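You operate a simulated robot arm through the tools that you are given. There is no shell and no other tool. Be economical: measure what you need, move in short steps, check, and stop when the job is done.

The job below is to be done with a simulated two-armed robot. You get a single attempt, and the scene is never put back.

JOB
Blow the lint off the bow bar.
Fine: swing the blow bar down, open the air and hold BLOW; then air shut and the bar parked again.
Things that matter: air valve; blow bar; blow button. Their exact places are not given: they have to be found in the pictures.

Only the result counts: the job must be done as asked and must still hold three seconds after the hand-in. Knocking over, shifting, dropping, spilling or breaking anything else fails it.

ROBOT AND FRAMES
Two 7-joint arms with three-finger grippers on one trunk, on a base that drives. Base frame: it is fixed to the floor where the robot stands at the start and does not move with it; the origin is under the middle of the robot, x ahead of it, y to its left, z up; the surface under the hand at the start is at about z = 0.21. Readings come in m, rad, newtons and seconds.
The left shoulder is at the start at [0.052, 0.126, 1.263], the right one opposite. With the tool pointing down near the work surface each hand reaches from about 0.1 to 0.38 m from the robot's upright axis, wherever it stands, measured 20 degrees to its own side. Places, roughly: air valve [0.3, 0.1, 0.8]; blow bar [0.6, 0, 1.2]; blow button [0.4, -0.1, 0.8]. Payload 2.94 kg a hand.
The tool frame of a hand sits at the grasp point between the pads (the TCP): z along the fingers, y along the line on which they close. The tips reach 0.03 m beyond it. Largest opening 0.128 m; the body of the gripper starts 0.093 m behind the TCP.
Orientation is that of the tool frame in the base frame, as [roll, pitch, yaw] about the fixed x, y, z axes, in that order (R = Rz(yaw) Ry(pitch) Rx(roll)). With the fingers straight down and closing along the base's y, the tool's x points along the base's -x, its y along +y and its z along -z.

CONTROLS
- The arms move only by the tool nudge_tool. It takes "left_targets", "right_targets" or both (then of equal length, played together; a hand with none holds still); each is a list that holds one entry, the list of rows, each a list of 7 numbers: the shift along the tool's x, y, z in units of 200 mm (1.0 is 200 mm), then the turn, a rotation vector about the tool's x, y, z in units of 45 degrees (1.0 is 45 degrees), then the gripper command, from -1 (shut) to 1 (fully open), values between in proportion. In form: [[[tx, ty, tz, ax, ay, az, fingers], ...]]. A call has 1 to 20 rows; each row is the pose to reach, as a shift and turn from the pose commanded when the call began, along the tool's axes at that moment. A call with a number of a shift or a turn outside -1 to 1 is refused whole. Each row takes 0.2 s and may step no farther than 0.05 m and 0.15 rad from the row before; otherwise, or with a gripper value out of range, the whole call is refused. A pose out of reach is approached as far as the arm can. The call stops where the force on the tool passes 50 N (or 10 N more than at its start, if that is more) or the arm is blocked; 0.2 s more then pass. Each finger halts on what it meets, pressing with about 20 N; the grip force reading is that of the motor and also rises with nothing between the fingers. The clock runs only during rows and for 0.2 s after the last one: add rows that repeat a pose to give the fingers time. It gives the time, the measured TCP pose, the force on the tool (base axes), the opening and the grip force at its end, in the units of the frame above (readings bear some noise), with the torque about the TCP (base axes, N m) and any sound that the robot's microphone picked up, and new pictures: "show" is both (left out), scene, wrist or none (wrist: the cameras of the hands that moved).
- Cameras (640 x 400 px; columns grow to the right, rows downward): "scene" is now at [0.1541, 0.0247, 1.4281]; the picture's right is [0.19, -0.98, 0.00], its down [-0.63, -0.12, -0.77] and it looks along [0.75, 0.15, -0.64] (base axes); focal length 214 px, centre (320, 200). "left" rides on the left gripper at [0.069, 0.015, -0.12] in its tool frame; the picture's right is [-0.21, 0.98, 0.00], its down [-0.82, -0.18, -0.54] and it looks along [-0.53, -0.12, 0.84] (tool axes); focal length 251 px, centre (320, 200). "right" rides on the right gripper at [0.069, -0.015, -0.12] in its tool frame; the picture's right is [0.21, 0.98, 0.00], its down [-0.82, 0.18, -0.54] and it looks along [-0.53, 0.12, 0.84] (tool axes); focal length 251 px, centre (320, 200).
- move_column(by): slides the trunk up (or, below 0, down) by that many m; the arms and the scene camera ride with it, the base frame stays. It gives what a move gives, with no picture.
- drive_base(legs): drives the robot by 1 to 6 legs, each [ahead, left, turn to the left] in m, m and rad, along the robot's own axes; the way and the turn of a leg run together, so that a leg with both is an arc; at most 1.5 m and 3.142 rad a leg. The arms and the cameras ride along, it lands a little off, and it stops where it bumps. It gives what a move gives, and a new picture of the scene camera.
- head_to(pan, tilt): turns the head with the scene camera to pan (to the left, within 1.396 rad either way) and tilt (down, from -0.506 to 1.204), counted from straight ahead of the robot. It gives what a move gives, and a new picture of the scene camera.
- point_at(camera, pixels): for up to 12 pixels [column, row] of the newest picture of that camera ("zoom" is the newest enlarged one), the place [x, y, z] in the base frame of the surface seen there, good to about 0.002 m, but the place of the scene camera against the robot may be out by one fixed shift of up to 0.012 m in any direction. No time passes.
- close_up(camera, box): a new picture of the part [left, top, right, bottom] of that camera's present view, enlarged. No time passes.
- sign_off(): hands the job in; it is judged then, once.

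Keep the steps short. Do not move on a guess: measure, check each grasp and each placing, and mend mistakes. In all there are 80 turns and 260 pictures (those below and enlarged ones count). Leave the grippers open and the arms clear of the work at the hand-in unless told otherwise, and finish with a single line.

The tools are called after ">>>" by a JSON object that holds its "api" and its "payload". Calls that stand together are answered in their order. nudge_tool: Moves the arms, as the interface text tells. Its arguments: {"type":"object","properties":{"left_targets":{"type":"array","items":{"type":"array","items":{"type":"array","items":{"type":"number"}}}},"right_targets":{"type":"array","items":{"type":"array","items":{"type":"array","items":{"type":"number"}}}},"show":{"type":"string","enum":["both","scene","wrist","none"]}},"required":[]} The other tools are called the same way: move_column (by) slides the trunk up or down; drive_base (legs) drives the base; head_to (pan, tilt) turns the head that bears the scene camera; point_at (camera, pixels) gives the place of the surface under pixels of a picture; close_up (camera, box) takes an enlarged picture of a part of a camera's view; sign_off () hands the job in.

At the start:

```text
time: 0.0
left_position: [0.4761, 0.228, 1.1499]
left_tool_rot: [-3.142, 0.0, -3.141]
left_contact_force: [-1.6, 0.9, -0.2]
left_torque: [-0.02, -0.02, 0.01]
left_grip_width: 0.1279
left_gripper_force: 0.0
right_position: [0.4638, -0.1512, 1.0007]
right_tool_rot: [-3.139, 0.002, -3.141]
right_contact_force: [-0.2, 0.9, 0.6]
right_torque: [0.02, -0.05, 0.0]
right_grip_width: 0.1279
right_gripper_force: 0.1
trunk travel left (down, up): [-0.475, 0.072]
robot x, y, heading: [-0.0005, 0.001, -0.003]
head pan, tilt: [0.195, 0.695]
```

scene: 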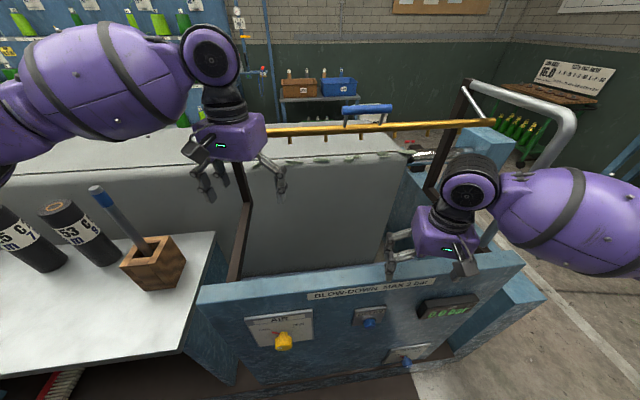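
right: 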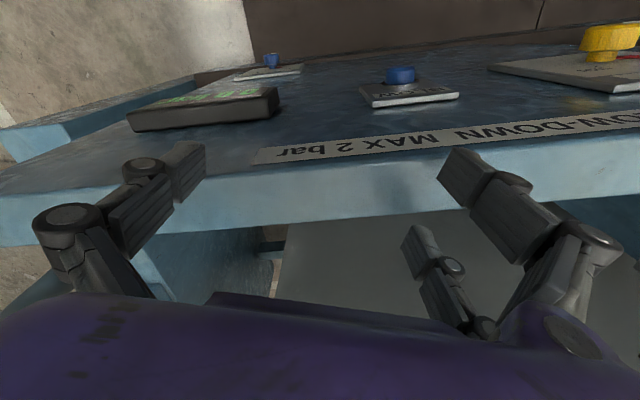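
left: 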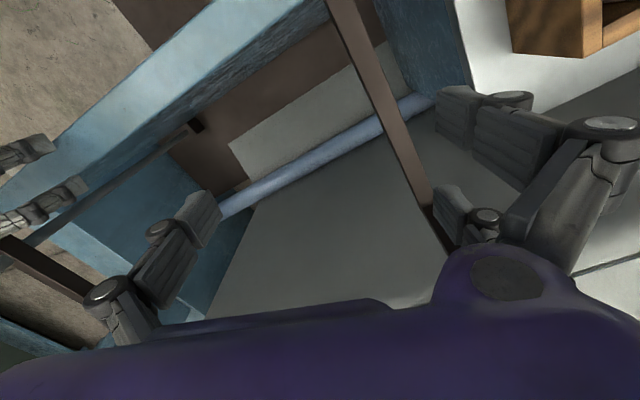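

I see a yellow air valve at about (283,340), blue buttons at (368,322) and (407,360), and a yellow bar with a blue handle at (367,110). I'll enlarge both areas and measure these points.

>>> {"api": "close_up", "payload": {"camera": "scene", "box": [220, 270, 500, 400]}}

>>> {"api": "close_up", "payload": {"camera": "scene", "box": [240, 60, 560, 260]}}

>>> {"api": "point_at", "payload": {"camera": "scene", "pixels": [[283, 340], [368, 322], [407, 361], [268, 131], [490, 121], [345, 111], [367, 108], [390, 107], [345, 124], [385, 122], [250, 280], [470, 270]]}}

```text
2.29 times, centred on (360, 335) of scene
```

zoom: 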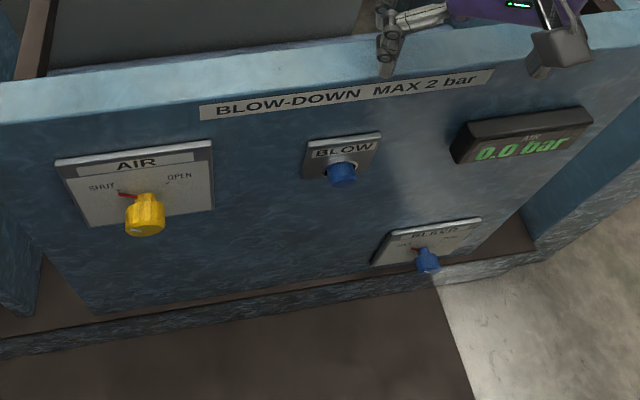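

```text
2.00 times, centred on (400, 160) of scene
```

zoom: 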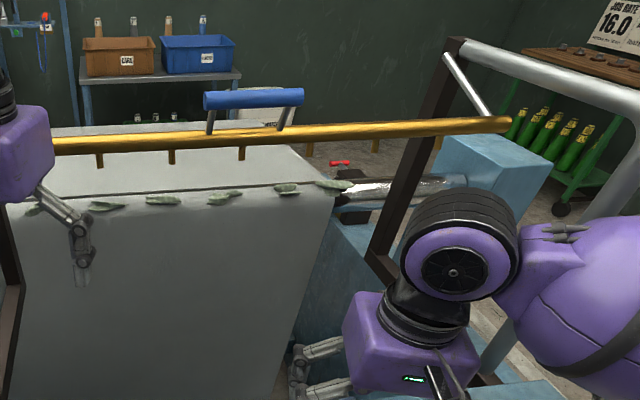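

```text
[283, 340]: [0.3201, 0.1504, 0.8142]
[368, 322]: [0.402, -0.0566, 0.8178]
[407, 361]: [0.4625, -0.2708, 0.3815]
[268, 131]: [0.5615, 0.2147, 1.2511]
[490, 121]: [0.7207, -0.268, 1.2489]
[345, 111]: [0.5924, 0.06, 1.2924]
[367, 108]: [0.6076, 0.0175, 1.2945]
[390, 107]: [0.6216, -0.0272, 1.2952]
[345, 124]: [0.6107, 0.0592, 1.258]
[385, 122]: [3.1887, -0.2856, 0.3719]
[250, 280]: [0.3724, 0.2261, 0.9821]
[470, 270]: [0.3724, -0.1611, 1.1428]
```

Next I'll enlarge the labels and get panel geometry.

>>> {"api": "point_at", "payload": {"camera": "scene", "pixels": [[250, 322], [310, 318], [258, 346], [312, 340], [356, 311], [384, 308], [354, 323], [230, 340], [340, 350], [420, 330], [283, 347], [407, 365]]}}

>>> {"api": "close_up", "payload": {"camera": "scene", "box": [376, 335, 440, 375]}}

>>> {"api": "close_up", "payload": {"camera": "scene", "box": [240, 305, 320, 355]}}

>>> {"api": "close_up", "payload": {"camera": "scene", "box": [400, 70, 560, 170]}}

```text
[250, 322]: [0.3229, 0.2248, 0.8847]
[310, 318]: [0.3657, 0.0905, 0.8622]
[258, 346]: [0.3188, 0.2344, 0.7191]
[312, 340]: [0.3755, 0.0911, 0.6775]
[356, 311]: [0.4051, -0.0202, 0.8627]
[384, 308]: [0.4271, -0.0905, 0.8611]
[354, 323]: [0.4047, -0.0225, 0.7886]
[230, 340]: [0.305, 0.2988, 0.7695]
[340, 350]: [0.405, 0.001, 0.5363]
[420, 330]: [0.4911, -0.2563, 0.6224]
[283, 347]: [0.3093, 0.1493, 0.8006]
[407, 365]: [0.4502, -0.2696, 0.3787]
```

```text
10.00 times, centred on (408, 355) of scene
```

zoom: 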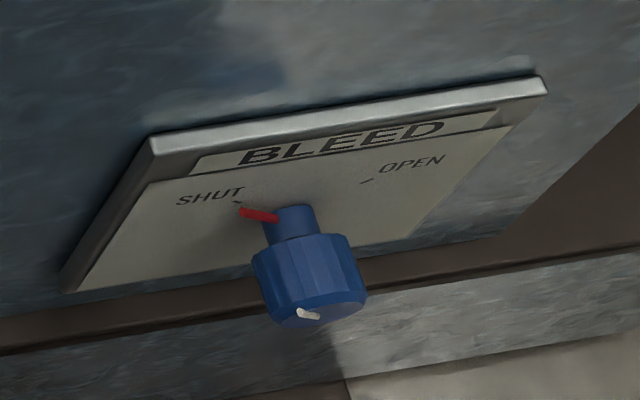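

```text
8.00 times, centred on (280, 330) of scene
```

zoom: 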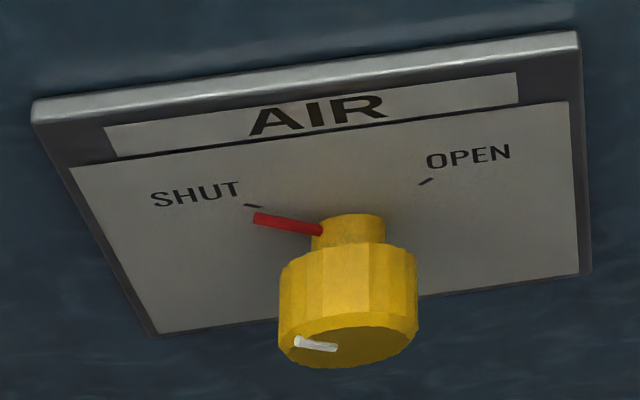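

```text
4.00 times, centred on (480, 120) of scene
```

zoom: 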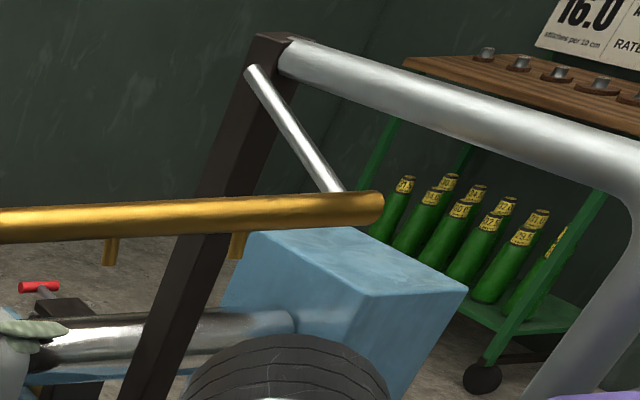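

The panel is vertical, turned about 18° (normal ≈ (-0.95,-0.32)). The air pointer is at SHUT. Now I'll find the bar's pivots: measure post tops and rod ends.

>>> {"api": "point_at", "payload": {"camera": "scene", "pixels": [[464, 90], [472, 95], [484, 115], [478, 121], [440, 126], [300, 129], [353, 119], [425, 156], [407, 153], [340, 160], [290, 162], [410, 142]]}}

>>> {"api": "head_to", "payload": {"pan": 0.1, "tilt": 0.3}}

```text
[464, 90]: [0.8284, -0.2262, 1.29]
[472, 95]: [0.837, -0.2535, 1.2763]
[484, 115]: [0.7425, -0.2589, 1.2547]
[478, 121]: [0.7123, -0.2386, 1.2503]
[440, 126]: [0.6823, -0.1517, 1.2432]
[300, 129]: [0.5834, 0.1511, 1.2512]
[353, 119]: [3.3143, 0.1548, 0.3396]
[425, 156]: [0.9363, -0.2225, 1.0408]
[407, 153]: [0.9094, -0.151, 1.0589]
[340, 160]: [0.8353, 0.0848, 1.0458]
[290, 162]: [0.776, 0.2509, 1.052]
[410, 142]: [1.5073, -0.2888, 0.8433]
```

```text
time: 0.9
left_position: [0.4764, 0.2295, 1.1503]
left_tool_rot: [-3.141, 0.0, 3.141]
left_contact_force: [0.8, -0.8, -1.3]
left_torque: [-0.02, -0.01, -0.01]
left_grip_width: 0.1281
left_gripper_force: 0.0
right_position: [0.4644, -0.1507, 1.001]
right_tool_rot: [-3.141, 0.003, 3.141]
right_contact_force: [0.4, -0.3, -1.1]
right_torque: [0.03, 0.01, -0.02]
right_grip_width: 0.1281
right_gripper_force: 0.1
trunk travel left (down, up): [-0.475, 0.072]
robot x, y, heading: [-0.0009, -0.0011, 0.003]
head pan, tilt: [0.099, 0.3]
```

scene: 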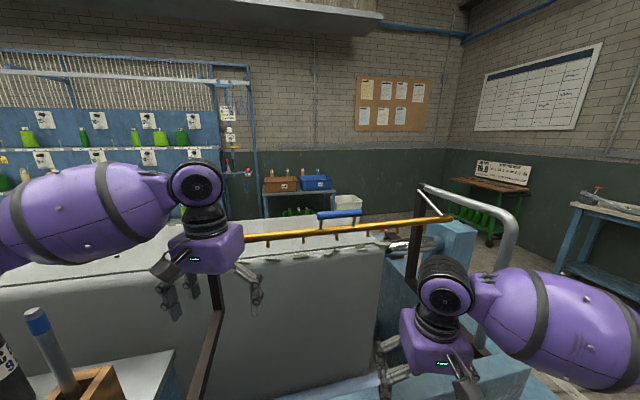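

>>> {"api": "close_up", "payload": {"camera": "scene", "box": [220, 160, 540, 360]}}

>>> {"api": "point_at", "payload": {"camera": "scene", "pixels": [[420, 192], [413, 240], [409, 275], [214, 290], [210, 340], [197, 385], [421, 190], [430, 200], [500, 205], [511, 240], [340, 214], [440, 218]]}}

```text
2.00 times, centred on (380, 260) of scene
```

zoom: 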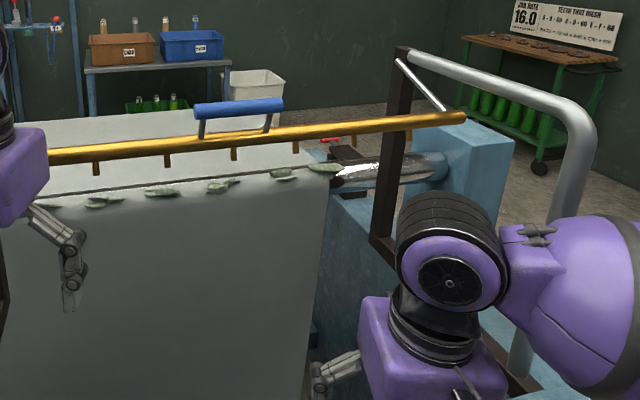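

```text
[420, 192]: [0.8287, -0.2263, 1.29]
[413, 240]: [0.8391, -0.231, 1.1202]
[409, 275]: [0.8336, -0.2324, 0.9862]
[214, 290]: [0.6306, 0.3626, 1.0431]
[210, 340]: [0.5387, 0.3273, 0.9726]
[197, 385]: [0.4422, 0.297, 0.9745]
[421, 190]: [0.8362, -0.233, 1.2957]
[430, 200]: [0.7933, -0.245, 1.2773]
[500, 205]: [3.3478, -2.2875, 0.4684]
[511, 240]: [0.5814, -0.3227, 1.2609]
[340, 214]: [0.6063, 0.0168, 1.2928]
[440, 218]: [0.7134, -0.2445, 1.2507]
```

Pivots sit at the post tops (≈(0.836,-0.24,1.28)), the rods run toward the robot, so the bar swings down and away from me. I'll use the left hand on the blue handle. First I raise it 0.2 m and turn it about its axis.

>>> {"api": "nudge_tool", "payload": {"left_targets": [[[0, 0, -0.2, 0, 0, 0, 1], [0, 0, -0.4, 0, 0, 0, 1], [0, 0, -0.6, 0, 0, 0, 1], [0, 0, -0.8, 0, 0, 0, 1], [0, 0, -1, 0, 0, 0, 1], [0, 0, -1, 0, 0, 0.16, 1], [0, 0, -1, 0, 0, 0.32, 1], [0, 0, -1, 0, 0, 0.48, 1], [0, 0, -1, 0, 0, 0.64, 1], [0, 0, -1, 0, 0, 0.8, 1], [0, 0, -1, 0, 0, 0.96, 1], [0, 0, -1, 0, 0, 0.96, 1]]]}}

```text
time: 3.5
left_position: [0.4747, 0.2291, 1.3506]
left_tool_rot: [3.142, 0.0, 2.383]
left_contact_force: [-0.4, 0.0, 0.5]
left_torque: [0.01, 0.02, -0.03]
left_grip_width: 0.1283
left_gripper_force: 0.2
right_position: [0.4636, -0.1521, 1.0006]
right_tool_rot: [-3.14, 0.001, -3.142]
right_contact_force: [1.1, 0.4, 0.1]
right_torque: [0.0, 0.01, 0.02]
right_grip_width: 0.1277
right_gripper_force: 0.0
trunk travel left (down, up): [-0.475, 0.072]
robot x, y, heading: [0.001, -0.0002, 0.003]
head pan, tilt: [0.099, 0.3]
```

scene: 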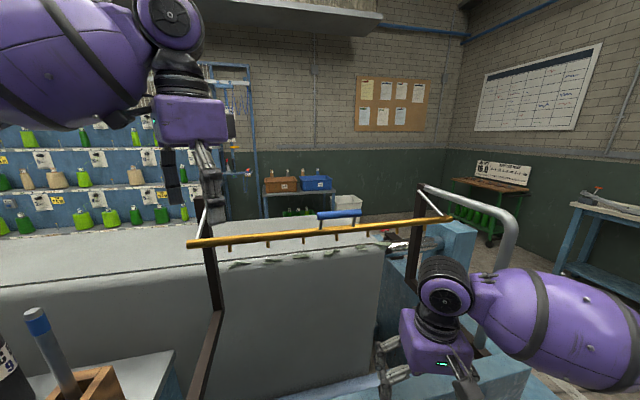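
left: 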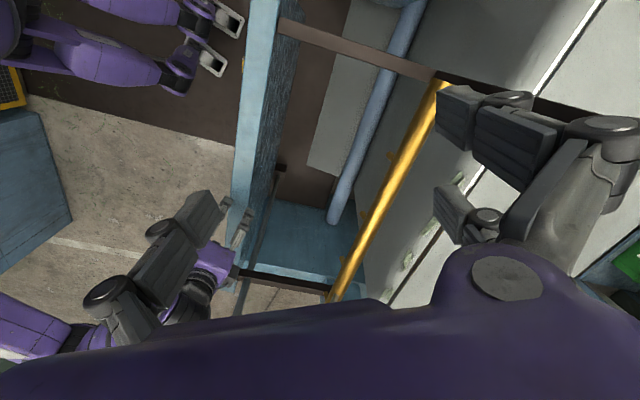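

The hand turned well. Now I compare the scene camera with the wrist camera using the bar, and measure handle ends.

>>> {"api": "point_at", "payload": {"camera": "scene", "pixels": [[320, 216], [338, 214], [358, 212], [323, 224], [354, 219], [190, 243], [200, 242], [230, 238], [300, 232], [200, 208], [193, 234]]}}

>>> {"api": "point_at", "payload": {"camera": "left", "pixels": [[438, 90], [425, 115], [400, 165], [374, 215], [350, 265], [340, 285]]}}

>>> {"api": "close_up", "payload": {"camera": "scene", "box": [300, 195, 380, 245]}}

```text
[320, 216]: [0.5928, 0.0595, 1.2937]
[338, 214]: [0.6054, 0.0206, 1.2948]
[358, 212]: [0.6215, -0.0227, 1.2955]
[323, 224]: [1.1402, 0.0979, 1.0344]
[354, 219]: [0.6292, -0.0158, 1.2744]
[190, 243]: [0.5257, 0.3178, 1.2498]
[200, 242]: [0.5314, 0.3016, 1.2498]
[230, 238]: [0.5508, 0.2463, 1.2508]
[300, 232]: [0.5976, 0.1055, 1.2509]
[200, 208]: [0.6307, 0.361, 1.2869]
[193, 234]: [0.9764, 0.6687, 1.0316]
```

```text
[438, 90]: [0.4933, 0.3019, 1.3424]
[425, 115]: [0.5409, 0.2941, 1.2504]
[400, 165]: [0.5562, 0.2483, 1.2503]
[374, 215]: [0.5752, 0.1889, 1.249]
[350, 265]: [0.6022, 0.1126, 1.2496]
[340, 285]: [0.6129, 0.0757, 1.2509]
```

```text
8.00 times, centred on (340, 220) of scene
```

zoom: 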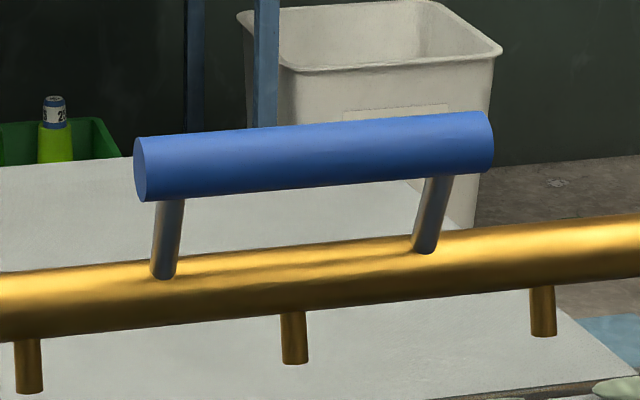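

Handle centre ≈ (0.613, 0.018, 1.2925), diameter ≈18 mm; both cameras agree. Next I move above and before the handle, finishing the turn so the fingers close across it.

>>> {"api": "nudge_tool", "payload": {"left_targets": [[[-0.154, -0.075, -0.06, 0, 0, 0.126, 1], [-0.307, -0.15, -0.12, 0, 0, 0.252, 1], [-0.461, -0.224, -0.18, 0, 0, 0.378, 1], [-0.614, -0.3, -0.24, 0, 0, 0.504, 1], [-0.768, -0.374, -0.3, 0, 0, 0.63, 1], [-0.768, -0.374, -0.3, 0, 0, 0.63, 1]]]}}

```text
time: 4.9
left_position: [0.5367, 0.0722, 1.4115]
left_tool_rot: [-3.141, 0.002, 1.891]
left_contact_force: [0.8, 0.5, 0.2]
left_torque: [0.0, 0.02, 0.01]
left_grip_width: 0.1282
left_gripper_force: 0.0
right_position: [0.4641, -0.151, 1.0011]
right_tool_rot: [-3.14, 0.0, 3.142]
right_contact_force: [0.2, 0.0, 0.7]
right_torque: [-0.01, 0.02, 0.01]
right_grip_width: 0.1279
right_gripper_force: 0.1
trunk travel left (down, up): [-0.475, 0.072]
robot x, y, heading: [-0.0026, -0.0025, 0.001]
head pan, tilt: [0.099, 0.3]
```

scene: 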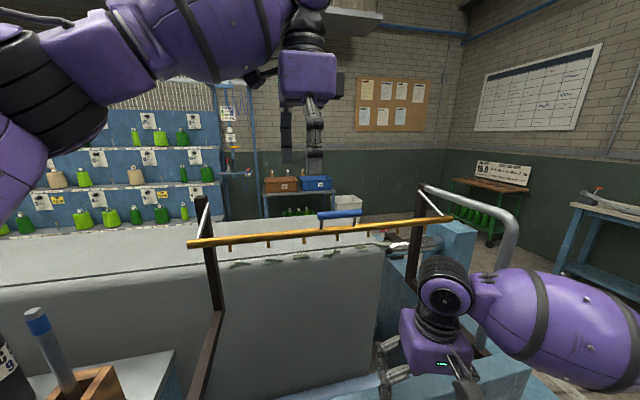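
left: 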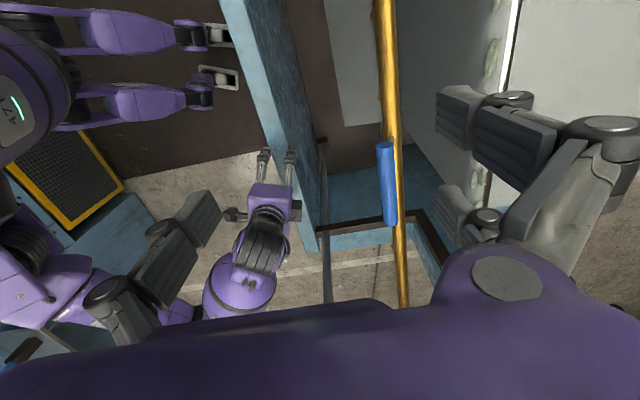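

The handle shows in the wrist view around (387,185). I refine its place and tilt the hand 25° forward at the pre-grasp point.

>>> {"api": "point_at", "payload": {"camera": "left", "pixels": [[382, 150], [386, 185], [390, 218], [386, 100], [401, 250]]}}

>>> {"api": "nudge_tool", "payload": {"left_targets": [[[-0.095, 0.011, 0.025, -0.139, 0, 0, 1], [-0.189, 0.022, 0.05, -0.278, 0, 0, 1], [-0.284, 0.034, 0.075, -0.417, 0, 0, 1], [-0.378, 0.045, 0.098, -0.556, 0, 0, 1], [-0.378, 0.045, 0.098, -0.556, 0, 0, 1]]]}}

```text
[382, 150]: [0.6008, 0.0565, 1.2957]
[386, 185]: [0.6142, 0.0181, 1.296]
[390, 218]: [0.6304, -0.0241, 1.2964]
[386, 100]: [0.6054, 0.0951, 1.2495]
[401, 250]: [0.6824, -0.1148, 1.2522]
```

```text
time: 6.1
left_position: [0.5679, 0.0003, 1.3915]
left_tool_rot: [2.703, 0.001, 1.894]
left_contact_force: [-0.2, 0.7, -0.6]
left_torque: [-0.02, 0.01, -0.01]
left_grip_width: 0.1281
left_gripper_force: 0.0
right_position: [0.4633, -0.151, 1.0003]
right_tool_rot: [-3.141, 0.001, 3.141]
right_contact_force: [0.4, 0.7, 0.3]
right_torque: [-0.02, -0.01, -0.04]
right_grip_width: 0.128
right_gripper_force: 0.1
trunk travel left (down, up): [-0.475, 0.072]
robot x, y, heading: [0.005, -0.0006, -0.0]
head pan, tilt: [0.099, 0.3]
```

scene: 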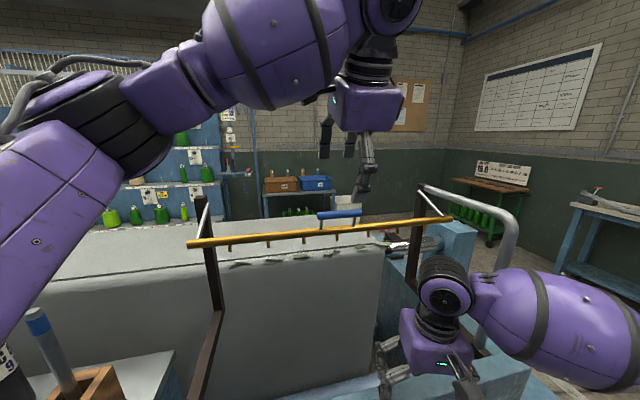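
left: 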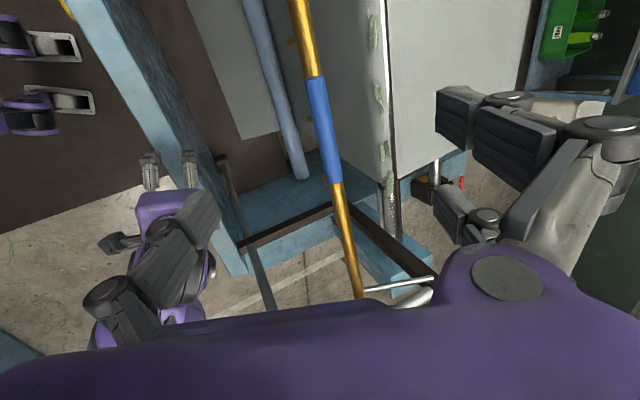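

The tool now points forward-down at 65° as intended. I move 0.11 m along the tool onto the handle, then close.

>>> {"api": "nudge_tool", "payload": {"left_targets": [[[0, 0, 0.14, 0, 0, 0, 1], [0.002, 0.005, 0.28, 0, 0, 0, 1], [0.004, 0.01, 0.42, 0, 0, 0, 1], [0.005, 0.01, 0.55, 0, 0, 0, 1], [0.005, 0.01, 0.55, 0, 0, 0, 0], [0.005, 0.01, 0.55, 0, 0, 0, -0.5], [0.005, 0.01, 0.55, 0, 0, 0, -1], [0.005, 0.01, 0.55, 0, 0, 0, -1], [0.005, 0.01, 0.55, 0, 0, 0, -1]]]}}

```text
time: 8.1
left_position: [0.616, 0.0167, 1.2932]
left_tool_rot: [2.706, 0.002, 1.894]
left_contact_force: [5.6, 1.1, 1.6]
left_torque: [-0.06, -0.15, -0.18]
left_grip_width: 0.0167
left_gripper_force: 42.1
right_position: [0.4642, -0.1508, 0.9995]
right_tool_rot: [-3.14, 0.001, -3.141]
right_contact_force: [-0.3, 0.1, 0.4]
right_torque: [0.01, -0.02, -0.01]
right_grip_width: 0.1282
right_gripper_force: 0.1
trunk travel left (down, up): [-0.475, 0.072]
robot x, y, heading: [-0.0014, 0.0041, -0.004]
head pan, tilt: [0.099, 0.3]
```

scene: 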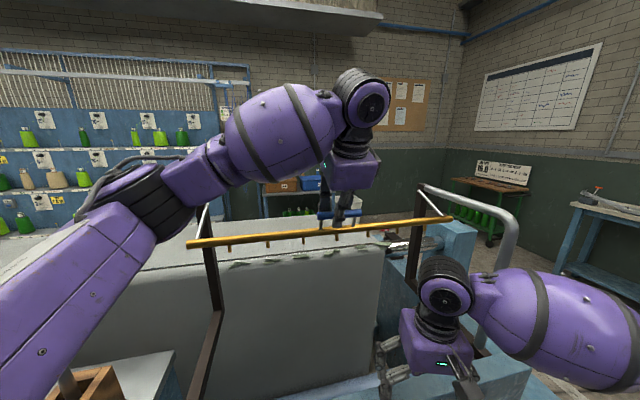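
left: 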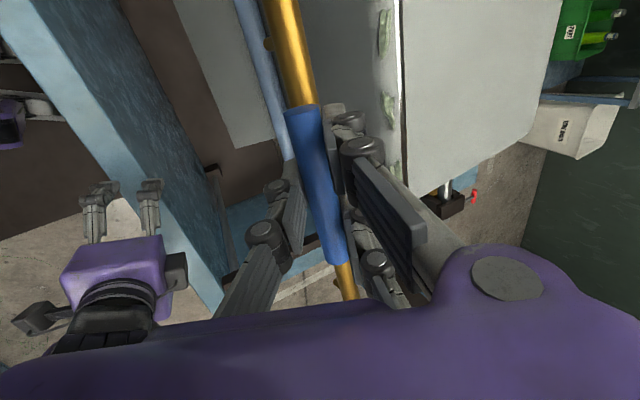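

The grasp holds (16.7 mm). Now I swing along the arc about the pivots (radius ≈0.13 m), the first 30°.

>>> {"api": "nudge_tool", "payload": {"left_targets": [[[0, -0.034, 0.078, -0.1667, 0, 0, -1], [0, -0.058, 0.16, -0.333, 0, 0, -1], [0, -0.07, 0.244, -0.5, 0, 0, -1], [0, -0.072, 0.329, -0.667, 0, 0, -1]]]}}

```text
time: 9.1
left_position: [0.6294, 0.0208, 1.2254]
left_tool_rot: [2.179, -0.001, 1.894]
left_contact_force: [6.5, 6.3, 4.8]
left_torque: [0.36, 0.27, 0.37]
left_grip_width: 0.017
left_gripper_force: 42.5
right_position: [0.4644, -0.1514, 1.0006]
right_tool_rot: [-3.14, 0.001, 3.141]
right_contact_force: [0.4, 0.5, 0.0]
right_torque: [-0.02, 0.02, 0.0]
right_grip_width: 0.1281
right_gripper_force: 0.0
trunk travel left (down, up): [-0.475, 0.072]
robot x, y, heading: [-0.0028, 0.0006, -0.005]
head pan, tilt: [0.099, 0.3]
```

scene: 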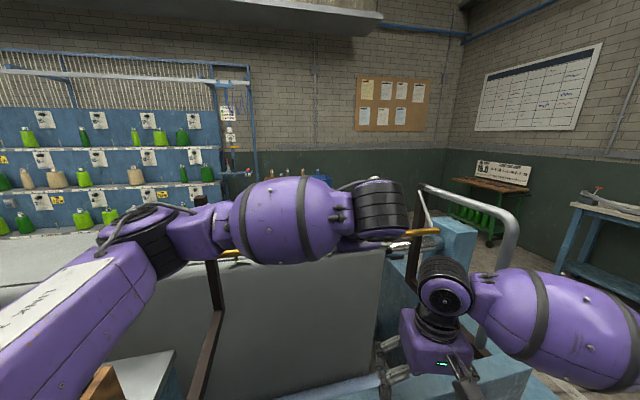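
left: 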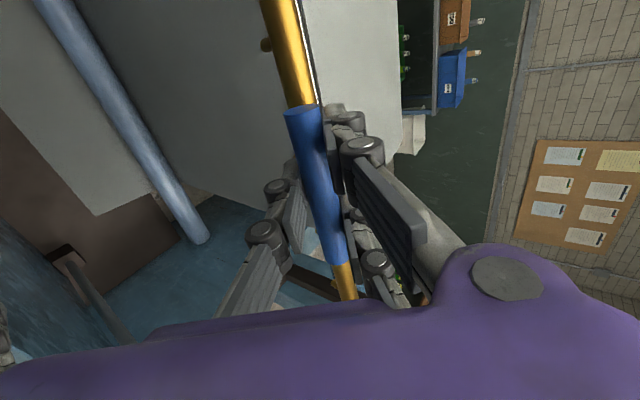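

Forces are small, so the arc fits. The same rows in the tool frame continue the arc to 60°; contact will stop it at the bar's stop.

>>> {"api": "nudge_tool", "payload": {"left_targets": [[[0, -0.034, 0.078, -0.1667, 0, 0, -1], [0, -0.058, 0.16, -0.333, 0, 0, -1], [0, -0.07, 0.244, -0.5, 0, 0, -1]]]}}

```text
time: 9.9
left_position: [0.6584, 0.0306, 1.1865]
left_tool_rot: [1.789, 0.001, 1.891]
left_contact_force: [-4.1, 0.8, -2.4]
left_torque: [-0.3, 0.09, 0.31]
left_grip_width: 0.0169
left_gripper_force: 42.7
right_position: [0.4636, -0.1525, 1.0006]
right_tool_rot: [-3.141, 0.001, 3.141]
right_contact_force: [0.1, 0.8, -0.1]
right_torque: [0.02, 0.01, -0.02]
right_grip_width: 0.1282
right_gripper_force: 0.2
trunk travel left (down, up): [-0.475, 0.072]
robot x, y, heading: [-0.0007, -0.0008, -0.001]
head pan, tilt: [0.099, 0.3]
```

scene: 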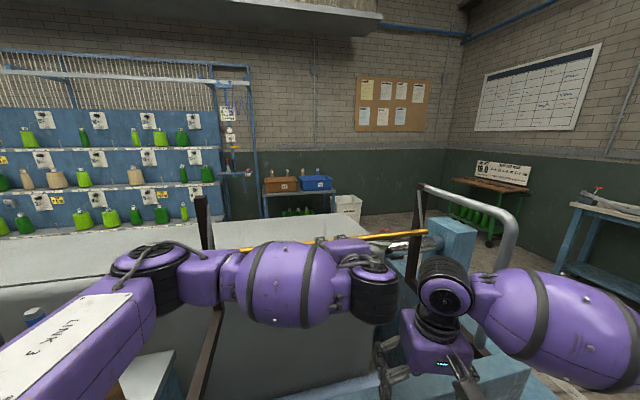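
left: 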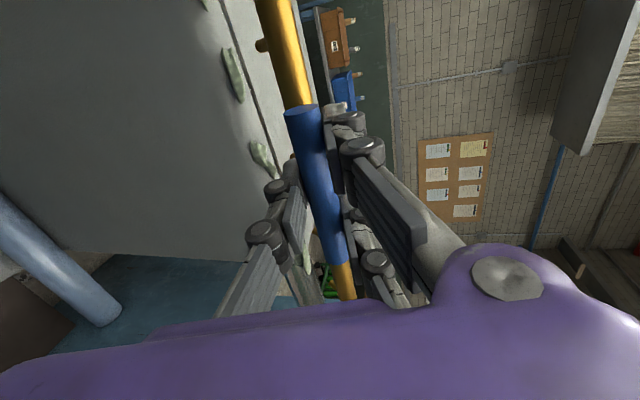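

Now at 52°, still free (≈5 N). I go on in small steps to find the stop.

>>> {"api": "nudge_tool", "payload": {"left_targets": [[[0, -0.018, 0.039, -0.0833, 0, 0, -1], [0, -0.034, 0.078, -0.1667, 0, 0, -1]]]}}

```text
time: 10.5
left_position: [0.6711, 0.0356, 1.176]
left_tool_rot: [1.661, -0.002, 1.889]
left_contact_force: [-10.9, -2.1, -12.8]
left_torque: [-0.54, -0.13, -0.09]
left_grip_width: 0.0166
left_gripper_force: 42.2
right_position: [0.4638, -0.1521, 0.9999]
right_tool_rot: [-3.141, 0.001, -3.139]
right_contact_force: [1.4, -0.2, -0.1]
right_torque: [-0.01, 0.0, 0.02]
right_grip_width: 0.128
right_gripper_force: 0.0
trunk travel left (down, up): [-0.475, 0.072]
robot x, y, heading: [0.0005, -0.0015, 0.003]
head pan, tilt: [0.099, 0.3]
```

scene: 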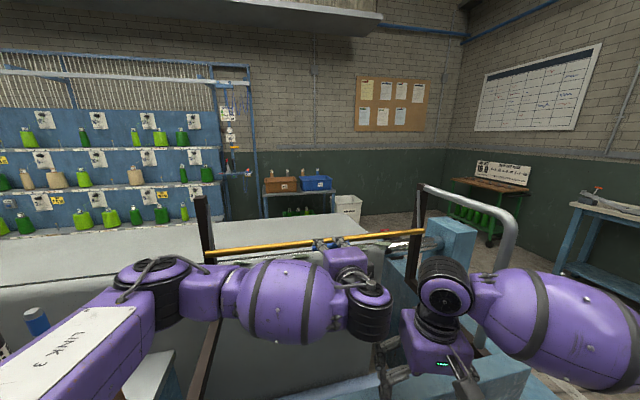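
left: 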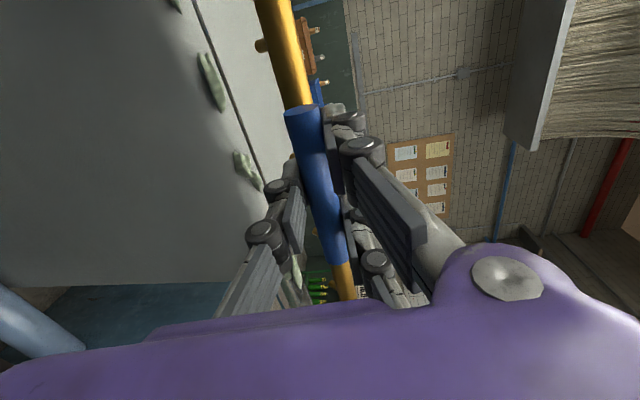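

The opposing force rises to ~17 N, so the stop may be here. One more 4° step to check.

>>> {"api": "nudge_tool", "payload": {"left_targets": [[[0, -0.018, 0.039, -0.0833, 0, 0, -1], [0, -0.018, 0.039, -0.0833, 0, 0, -1]]], "show": "none"}}

```text
time: 11.1
left_position: [0.6786, 0.0376, 1.1693]
left_tool_rot: [1.596, -0.001, 1.891]
left_contact_force: [-15.9, 0.7, -23.2]
left_torque: [-0.54, -0.05, -0.99]
left_grip_width: 0.0165
left_gripper_force: 42.8
right_position: [0.4643, -0.1511, 1.0009]
right_tool_rot: [-3.141, 0.002, -3.141]
right_contact_force: [0.6, 0.2, 0.5]
right_torque: [-0.01, 0.05, -0.03]
right_grip_width: 0.128
right_gripper_force: 0.1
trunk travel left (down, up): [-0.475, 0.072]
robot x, y, heading: [-0.0015, 0.0022, 0.001]
head pan, tilt: [0.099, 0.3]
```

The force is mostly radial, so my arc radius is slightly off rather than at a stop. I look at the bar from the scene camera.

>>> {"api": "head_to", "payload": {"pan": 0.1, "tilt": 0.45}}

>>> {"api": "close_up", "payload": {"camera": "scene", "box": [180, 120, 500, 320]}}

>>> {"api": "close_up", "payload": {"camera": "left", "box": [160, 0, 480, 320]}}

```text
time: 11.8
left_position: [0.6781, 0.0366, 1.1699]
left_tool_rot: [1.599, -0.003, 1.894]
left_contact_force: [-17.7, -0.8, -28.2]
left_torque: [-0.62, 0.01, -0.52]
left_grip_width: 0.0167
left_gripper_force: 42.5
right_position: [0.4643, -0.1511, 0.9997]
right_tool_rot: [3.142, 0.002, 3.141]
right_contact_force: [0.3, -0.3, 0.2]
right_torque: [0.03, 0.01, -0.02]
right_grip_width: 0.1282
right_gripper_force: 0.0
trunk travel left (down, up): [-0.475, 0.072]
robot x, y, heading: [-0.0003, 0.0013, -0.005]
head pan, tilt: [0.099, 0.45]
```

scene: 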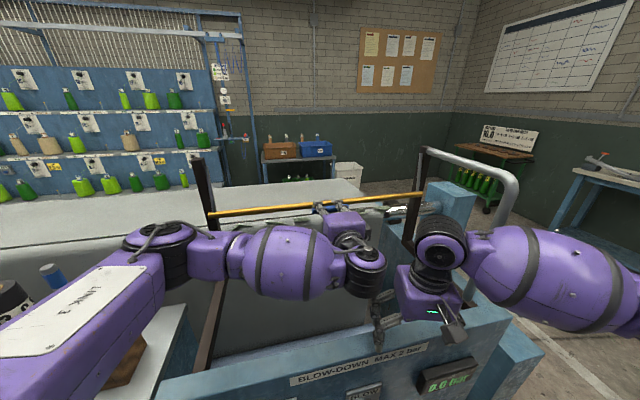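

```text
2.00 times, centred on (340, 220) of scene
```

zoom: 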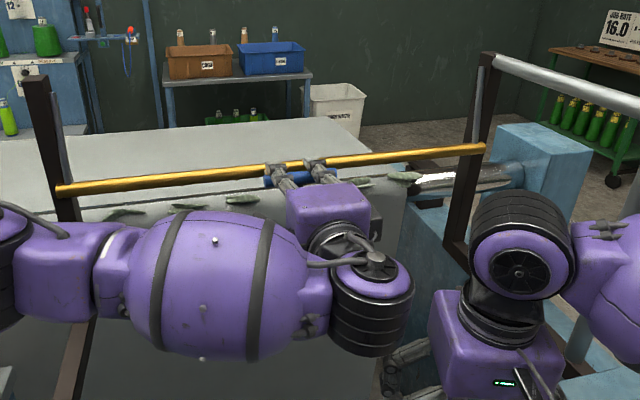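

```text
1.25 times, centred on (320, 160) of left
```

zoom: 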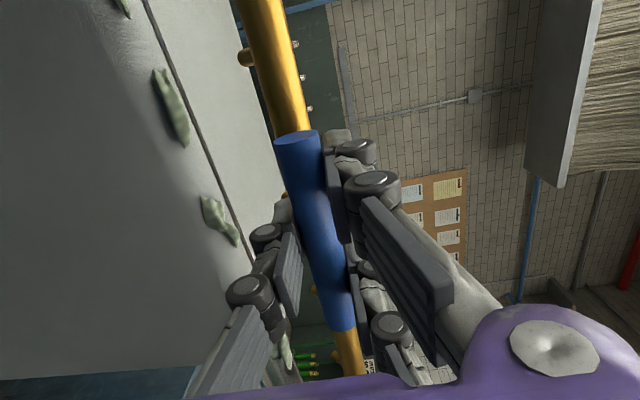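

>>> {"api": "point_at", "payload": {"camera": "scene", "pixels": [[212, 214], [260, 209], [400, 197], [418, 194], [209, 180], [425, 155], [421, 178], [203, 165], [212, 200], [422, 150]]}}

>>> {"api": "close_up", "payload": {"camera": "scene", "box": [390, 135, 470, 210]}}

>>> {"api": "close_up", "payload": {"camera": "scene", "box": [180, 145, 260, 225]}}

```text
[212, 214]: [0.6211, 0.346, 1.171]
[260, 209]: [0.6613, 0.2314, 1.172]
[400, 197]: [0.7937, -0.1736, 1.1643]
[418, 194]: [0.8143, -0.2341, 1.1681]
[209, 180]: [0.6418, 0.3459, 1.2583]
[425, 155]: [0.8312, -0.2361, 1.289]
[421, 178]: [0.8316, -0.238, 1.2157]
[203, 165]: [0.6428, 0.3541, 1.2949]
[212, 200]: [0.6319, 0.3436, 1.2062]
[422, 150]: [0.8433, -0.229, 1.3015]
```

```text
5.33 times, centred on (430, 172) of scene
```

zoom: 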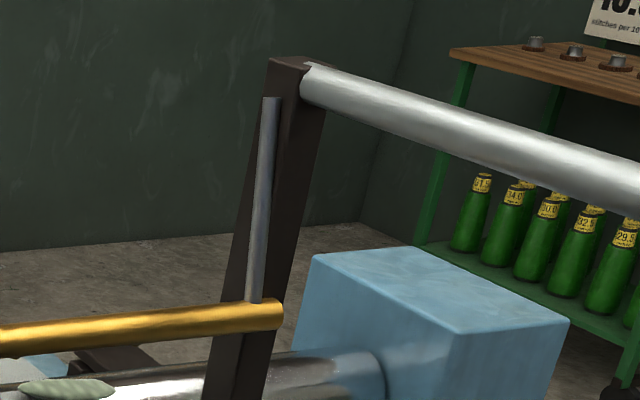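

```text
5.00 times, centred on (220, 185) of scene
```

zoom: 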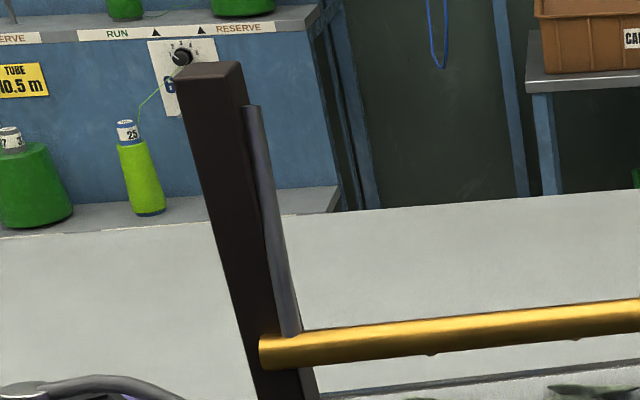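

The bar rod is now nearly vertical. I relax the radial strain (4 mm outward) first and read the force.

>>> {"api": "nudge_tool", "payload": {"left_targets": [[[0, -0.02, -0.01, 0, 0, 0, -1], [0, -0.02, -0.01, 0, 0, 0, -1]]], "show": "none"}}

>>> {"api": "nudge_tool", "payload": {"left_targets": [[[0, -0.018, 0.039, -0.0833, 0, 0, -1], [0, -0.018, 0.039, -0.0833, 0, 0, -1]]], "show": "none"}}

```text
time: 12.4
left_position: [0.6779, 0.0379, 1.1703]
left_tool_rot: [1.591, -0.001, 1.894]
left_contact_force: [-4.6, -0.7, -13.3]
left_torque: [0.15, 0.25, -0.46]
left_grip_width: 0.0167
left_gripper_force: 42.6
right_position: [0.4646, -0.1524, 1.0002]
right_tool_rot: [3.141, 0.002, 3.141]
right_contact_force: [0.6, -0.7, 1.1]
right_torque: [-0.01, 0.0, 0.0]
right_grip_width: 0.1281
right_gripper_force: 0.1
trunk travel left (down, up): [-0.475, 0.072]
robot x, y, heading: [-0.0036, -0.0038, -0.001]
head pan, tilt: [0.099, 0.45]
```

```text
time: 13.0
left_position: [0.6845, 0.0397, 1.1662]
left_tool_rot: [1.525, 0.001, 1.897]
left_contact_force: [-9.4, 2.1, -8.0]
left_torque: [0.25, 0.03, -0.41]
left_grip_width: 0.0164
left_gripper_force: 42.6
right_position: [0.4642, -0.1514, 1.0006]
right_tool_rot: [3.141, 0.002, -3.141]
right_contact_force: [-0.1, 0.0, -0.2]
right_torque: [-0.01, -0.01, 0.01]
right_grip_width: 0.1279
right_gripper_force: 0.2
trunk travel left (down, up): [-0.475, 0.072]
robot x, y, heading: [-0.0029, -0.001, -0.002]
head pan, tilt: [0.099, 0.45]
```

Force dropped and the bar moved on to ~67.5°. I continue in 4° steps looking for the stop.

>>> {"api": "nudge_tool", "payload": {"left_targets": [[[0, -0.023, 0.037, -0.0833, 0, 0, -1], [0, -0.023, 0.037, -0.0833, 0, 0, -1]]], "show": "none"}}

>>> {"api": "nudge_tool", "payload": {"left_targets": [[[0, -0.02, 0.037, -0.0833, 0, 0, -1], [0, -0.02, 0.037, -0.0833, 0, 0, -1]]], "show": "both"}}

```text
time: 13.6
left_position: [0.6935, 0.0421, 1.1619]
left_tool_rot: [1.459, 0.002, 1.894]
left_contact_force: [-6.5, 4.2, -4.9]
left_torque: [0.17, 0.0, 0.38]
left_grip_width: 0.0164
left_gripper_force: 42.2
right_position: [0.4637, -0.1508, 1.0018]
right_tool_rot: [3.141, 0.002, -3.14]
right_contact_force: [0.3, 0.3, -0.4]
right_torque: [-0.03, 0.03, 0.04]
right_grip_width: 0.128
right_gripper_force: 0.0
trunk travel left (down, up): [-0.475, 0.072]
robot x, y, heading: [0.001, -0.0037, -0.001]
head pan, tilt: [0.099, 0.45]
```

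```text
time: 14.2
left_position: [0.698, 0.0449, 1.1593]
left_tool_rot: [1.393, 0.002, 1.895]
left_contact_force: [-16.0, 2.2, -3.6]
left_torque: [0.2, 0.03, 0.63]
left_grip_width: 0.0165
left_gripper_force: 42.2
right_position: [0.4622, -0.1509, 1.0014]
right_tool_rot: [3.141, 0.002, -3.141]
right_contact_force: [-0.1, -0.3, 0.4]
right_torque: [0.0, 0.01, -0.01]
right_grip_width: 0.1276
right_gripper_force: 0.1
trunk travel left (down, up): [-0.475, 0.072]
robot x, y, heading: [0.0028, 0.0046, -0.003]
head pan, tilt: [0.099, 0.45]
```

scene: 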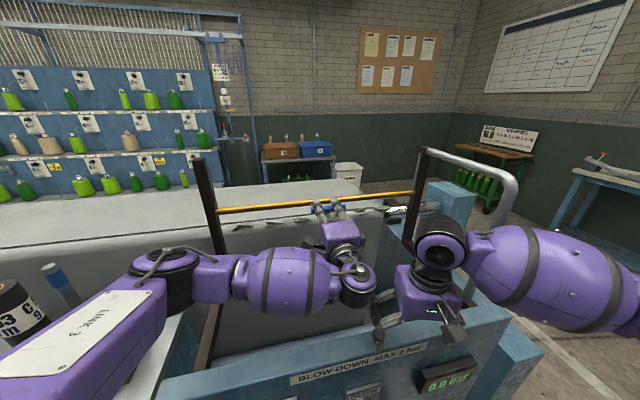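
left: 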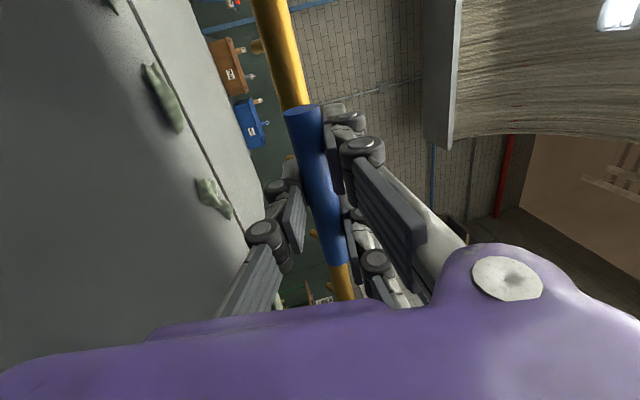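

Now the force is tangential (16 N back) and it moved less than asked: likely the stop. One more small step confirms.

>>> {"api": "nudge_tool", "payload": {"left_targets": [[[0, -0.005, 0.037, -0.06, 0, 0, -1], [0, -0.005, 0.037, -0.06, 0, 0, -1]]], "show": "none"}}

```text
time: 14.8
left_position: [0.7075, 0.0462, 1.1615]
left_tool_rot: [1.343, 0.002, 1.891]
left_contact_force: [-1.4, -0.9, 5.9]
left_torque: [0.41, 0.15, -0.18]
left_grip_width: 0.0189
left_gripper_force: 40.3
right_position: [0.4645, -0.1526, 1.0009]
right_tool_rot: [3.14, -0.001, 3.141]
right_contact_force: [-0.6, 0.6, -0.7]
right_torque: [0.0, 0.01, 0.0]
right_grip_width: 0.128
right_gripper_force: 0.0
trunk travel left (down, up): [-0.475, 0.072]
robot x, y, heading: [-0.003, 0.0051, -0.003]
head pan, tilt: [0.099, 0.45]
```

It moved 9 mm and force vanished, with the width at 18.9 mm: either it clicked over a detent or the fingers slid. I look.

>>> {"api": "close_up", "payload": {"camera": "left", "box": [200, 40, 440, 340]}}

>>> {"api": "close_up", "payload": {"camera": "scene", "box": [190, 140, 450, 300]}}

>>> {"api": "point_at", "payload": {"camera": "scene", "pixels": [[260, 208], [400, 195], [240, 210]]}}

```text
1.33 times, centred on (320, 190) of left
```

zoom: 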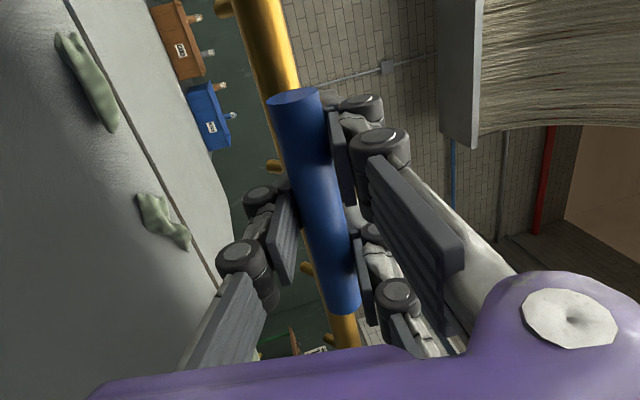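

```text
2.46 times, centred on (320, 220) of scene
```

zoom: 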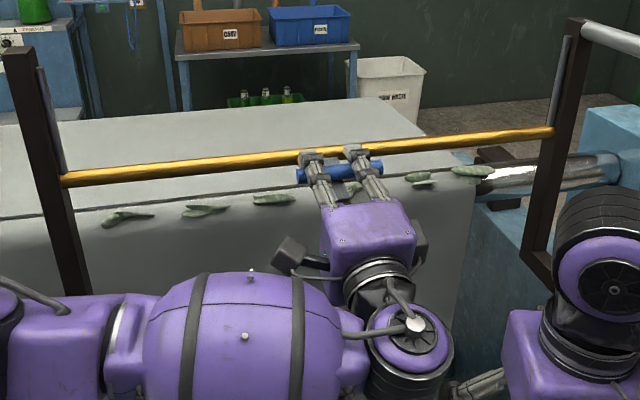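

```text
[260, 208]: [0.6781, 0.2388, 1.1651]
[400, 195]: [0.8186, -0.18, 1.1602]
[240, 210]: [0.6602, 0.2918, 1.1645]
```

The handle sits deeper between the fingers: the bar hit its stop with rods about vertical (θ≈74°). I open and back off 0.1 m to see whether it stays.

>>> {"api": "nudge_tool", "payload": {"left_targets": [[[0, 0, 0, 0, 0, 0, -0.3], [0, 0, 0, 0, 0, 0, 0], [0, 0, 0, 0, 0, 0, 0], [0, 0, 0, 0, 0, 0, 0], [0, 0, -0.15, 0, 0, 0, 0], [0, 0, -0.3, 0, 0, 0, 0], [0, 0, -0.5, 0, 0, 0, 0], [0, 0, -0.5, 0, 0, 0, 0]]]}}

>>> {"api": "point_at", "payload": {"camera": "scene", "pixels": [[260, 208], [400, 195], [240, 210]]}}

```text
time: 16.6
left_position: [0.6189, 0.0209, 1.1518]
left_tool_rot: [1.317, 0.001, 1.897]
left_contact_force: [-0.2, -1.1, -0.3]
left_torque: [-0.01, -0.02, -0.02]
left_grip_width: 0.0642
left_gripper_force: 0.2
right_position: [0.4673, -0.1502, 1.0035]
right_tool_rot: [3.14, 0.005, -3.141]
right_contact_force: [-0.1, 0.0, -0.3]
right_torque: [0.0, -0.01, -0.02]
right_grip_width: 0.1279
right_gripper_force: 0.0
trunk travel left (down, up): [-0.475, 0.072]
robot x, y, heading: [0.0031, 0.0008, 0.003]
head pan, tilt: [0.099, 0.45]
```

scene: 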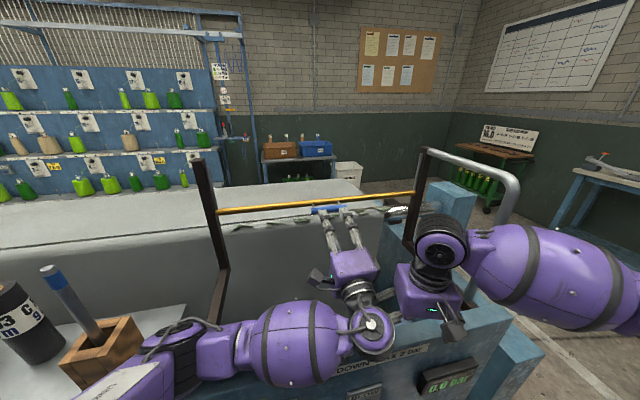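
left: 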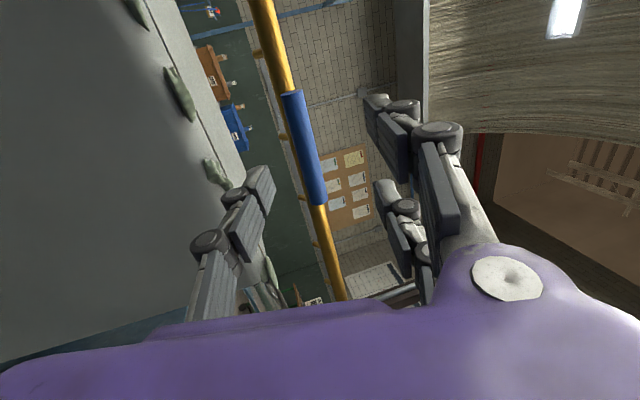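

```text
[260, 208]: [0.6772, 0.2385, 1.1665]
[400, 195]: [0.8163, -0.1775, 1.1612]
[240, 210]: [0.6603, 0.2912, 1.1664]
```

The bar stays down. To be sure it's on its stop, I measure the handle and then push it lightly with closed fingers.

>>> {"api": "point_at", "payload": {"camera": "left", "pixels": [[295, 110], [303, 147], [312, 185], [280, 50], [325, 240]]}}

>>> {"api": "nudge_tool", "payload": {"left_targets": [[[0, 0, 0, 0, 0, 0, -0.5], [0, 0, 0, 0, 0, 0, -1], [0, 0, 0, 0, 0, 0, -1], [0, 0, 0.12, 0, 0, 0, -1], [0, 0, 0.2, 0, 0, 0, -1], [0, 0, 0.24, 0, 0, 0, -1], [0, 0, 0.28, 0, 0, 0, -1], [0, 0, 0.31, 0, 0, 0, -1]]]}}

```text
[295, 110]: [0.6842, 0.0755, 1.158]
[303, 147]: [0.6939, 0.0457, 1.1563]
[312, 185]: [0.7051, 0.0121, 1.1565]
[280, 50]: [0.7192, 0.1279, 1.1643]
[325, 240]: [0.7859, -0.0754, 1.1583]
```

```text
time: 18.6
left_position: [0.6887, 0.06, 1.2214]
left_tool_rot: [1.204, -0.012, 1.925]
left_contact_force: [-0.1, -0.6, 0.4]
left_torque: [0.0, -0.04, -0.01]
left_grip_width: 0.0001
left_gripper_force: 3.0
right_position: [0.4635, -0.151, 0.9963]
right_tool_rot: [-3.141, -0.005, -3.142]
right_contact_force: [0.5, -0.2, -0.2]
right_torque: [0.04, 0.02, 0.01]
right_grip_width: 0.1279
right_gripper_force: 0.1
trunk travel left (down, up): [-0.475, 0.072]
robot x, y, heading: [-0.0016, 0.0015, -0.003]
head pan, tilt: [0.099, 0.45]
stopped in row 8 (left hand): the arm was blocked; the commanded pose is now the measured one
```

scene: 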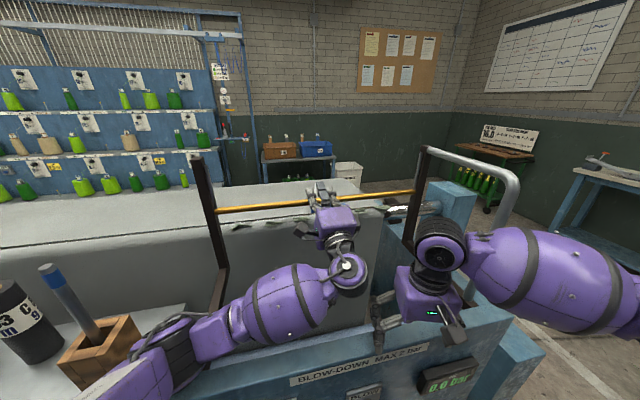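
left: 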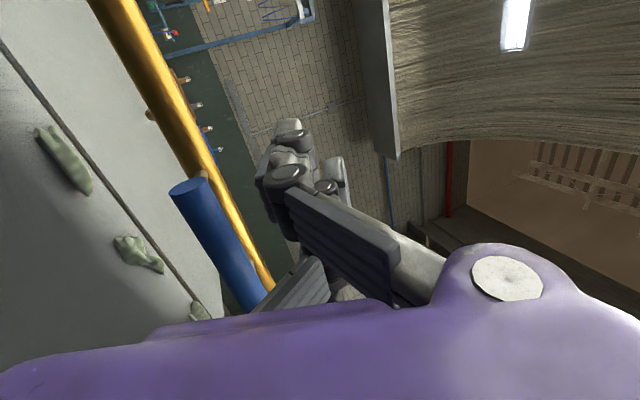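

The fingertips slid up over the handle (TCP z 1.221). I check whether the bar moved.

>>> {"api": "point_at", "payload": {"camera": "scene", "pixels": [[260, 207], [400, 194], [260, 208], [400, 195]]}}

>>> {"api": "nudge_tool", "payload": {"left_targets": [[[0, 0.05, 0, 0, 0, 0, -1], [0, 0.05, -0.2, 0, 0, 0, -1], [0, 0.05, -0.4, 0, 0, 0, -1], [0, 0, -0.6, 0, 0, 0, -1], [0, 0, -0.6, 0, 0, 0, -1]]], "show": "scene"}}

```text
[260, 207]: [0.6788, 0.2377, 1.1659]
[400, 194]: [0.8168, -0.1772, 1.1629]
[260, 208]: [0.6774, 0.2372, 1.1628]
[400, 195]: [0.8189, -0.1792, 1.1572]
```

```text
time: 19.4
left_position: [0.6348, 0.0741, 1.3217]
left_tool_rot: [0.931, -0.05, 2.006]
left_contact_force: [0.5, -0.4, -0.9]
left_torque: [-0.01, -0.05, 0.01]
left_grip_width: 0.0002
left_gripper_force: 3.0
right_position: [0.462, -0.1517, 0.9974]
right_tool_rot: [3.14, -0.001, -3.141]
right_contact_force: [1.1, 0.2, -0.1]
right_torque: [0.04, 0.08, -0.01]
right_grip_width: 0.1276
right_gripper_force: 0.1
trunk travel left (down, up): [-0.475, 0.072]
robot x, y, heading: [0.0022, -0.0001, 0.003]
head pan, tilt: [0.099, 0.45]
stopped in row 4 (left hand): the arm was blocked; the commanded pose is now the measured one
```

scene: 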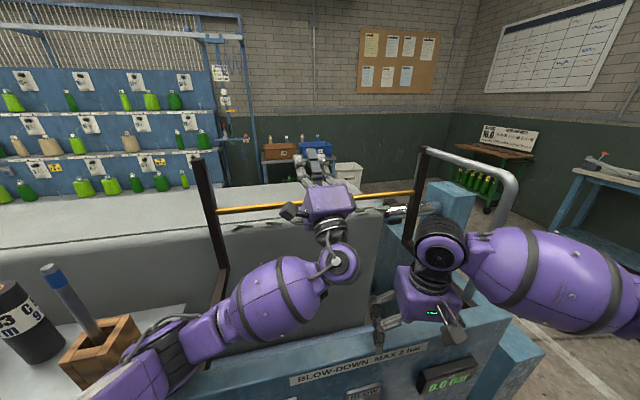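

The left arm was blocked, and the right hand's reading jittered, so the left wrist may be touching the right hand. I enlarge that spot.

>>> {"api": "close_up", "payload": {"camera": "scene", "box": [250, 140, 510, 340]}}

>>> {"api": "point_at", "payload": {"camera": "scene", "pixels": [[340, 262], [350, 275], [380, 305], [375, 330], [300, 280], [330, 205], [415, 285]]}}

```text
2.00 times, centred on (380, 240) of scene
```

zoom: 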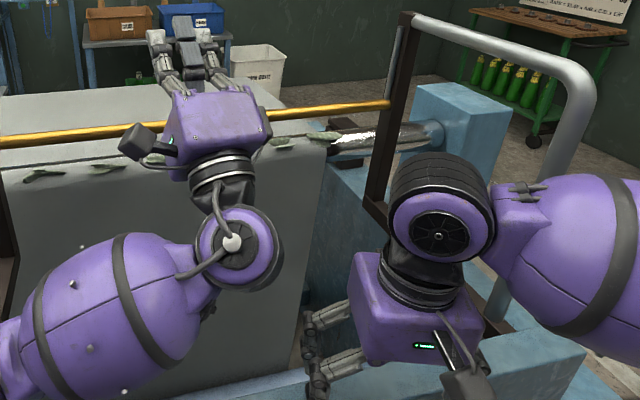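

```text
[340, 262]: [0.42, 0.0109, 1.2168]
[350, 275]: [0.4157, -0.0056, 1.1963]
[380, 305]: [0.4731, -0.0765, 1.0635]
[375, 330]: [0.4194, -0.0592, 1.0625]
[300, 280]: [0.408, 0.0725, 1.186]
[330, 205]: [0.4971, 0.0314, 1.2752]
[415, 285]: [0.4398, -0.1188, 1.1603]
```

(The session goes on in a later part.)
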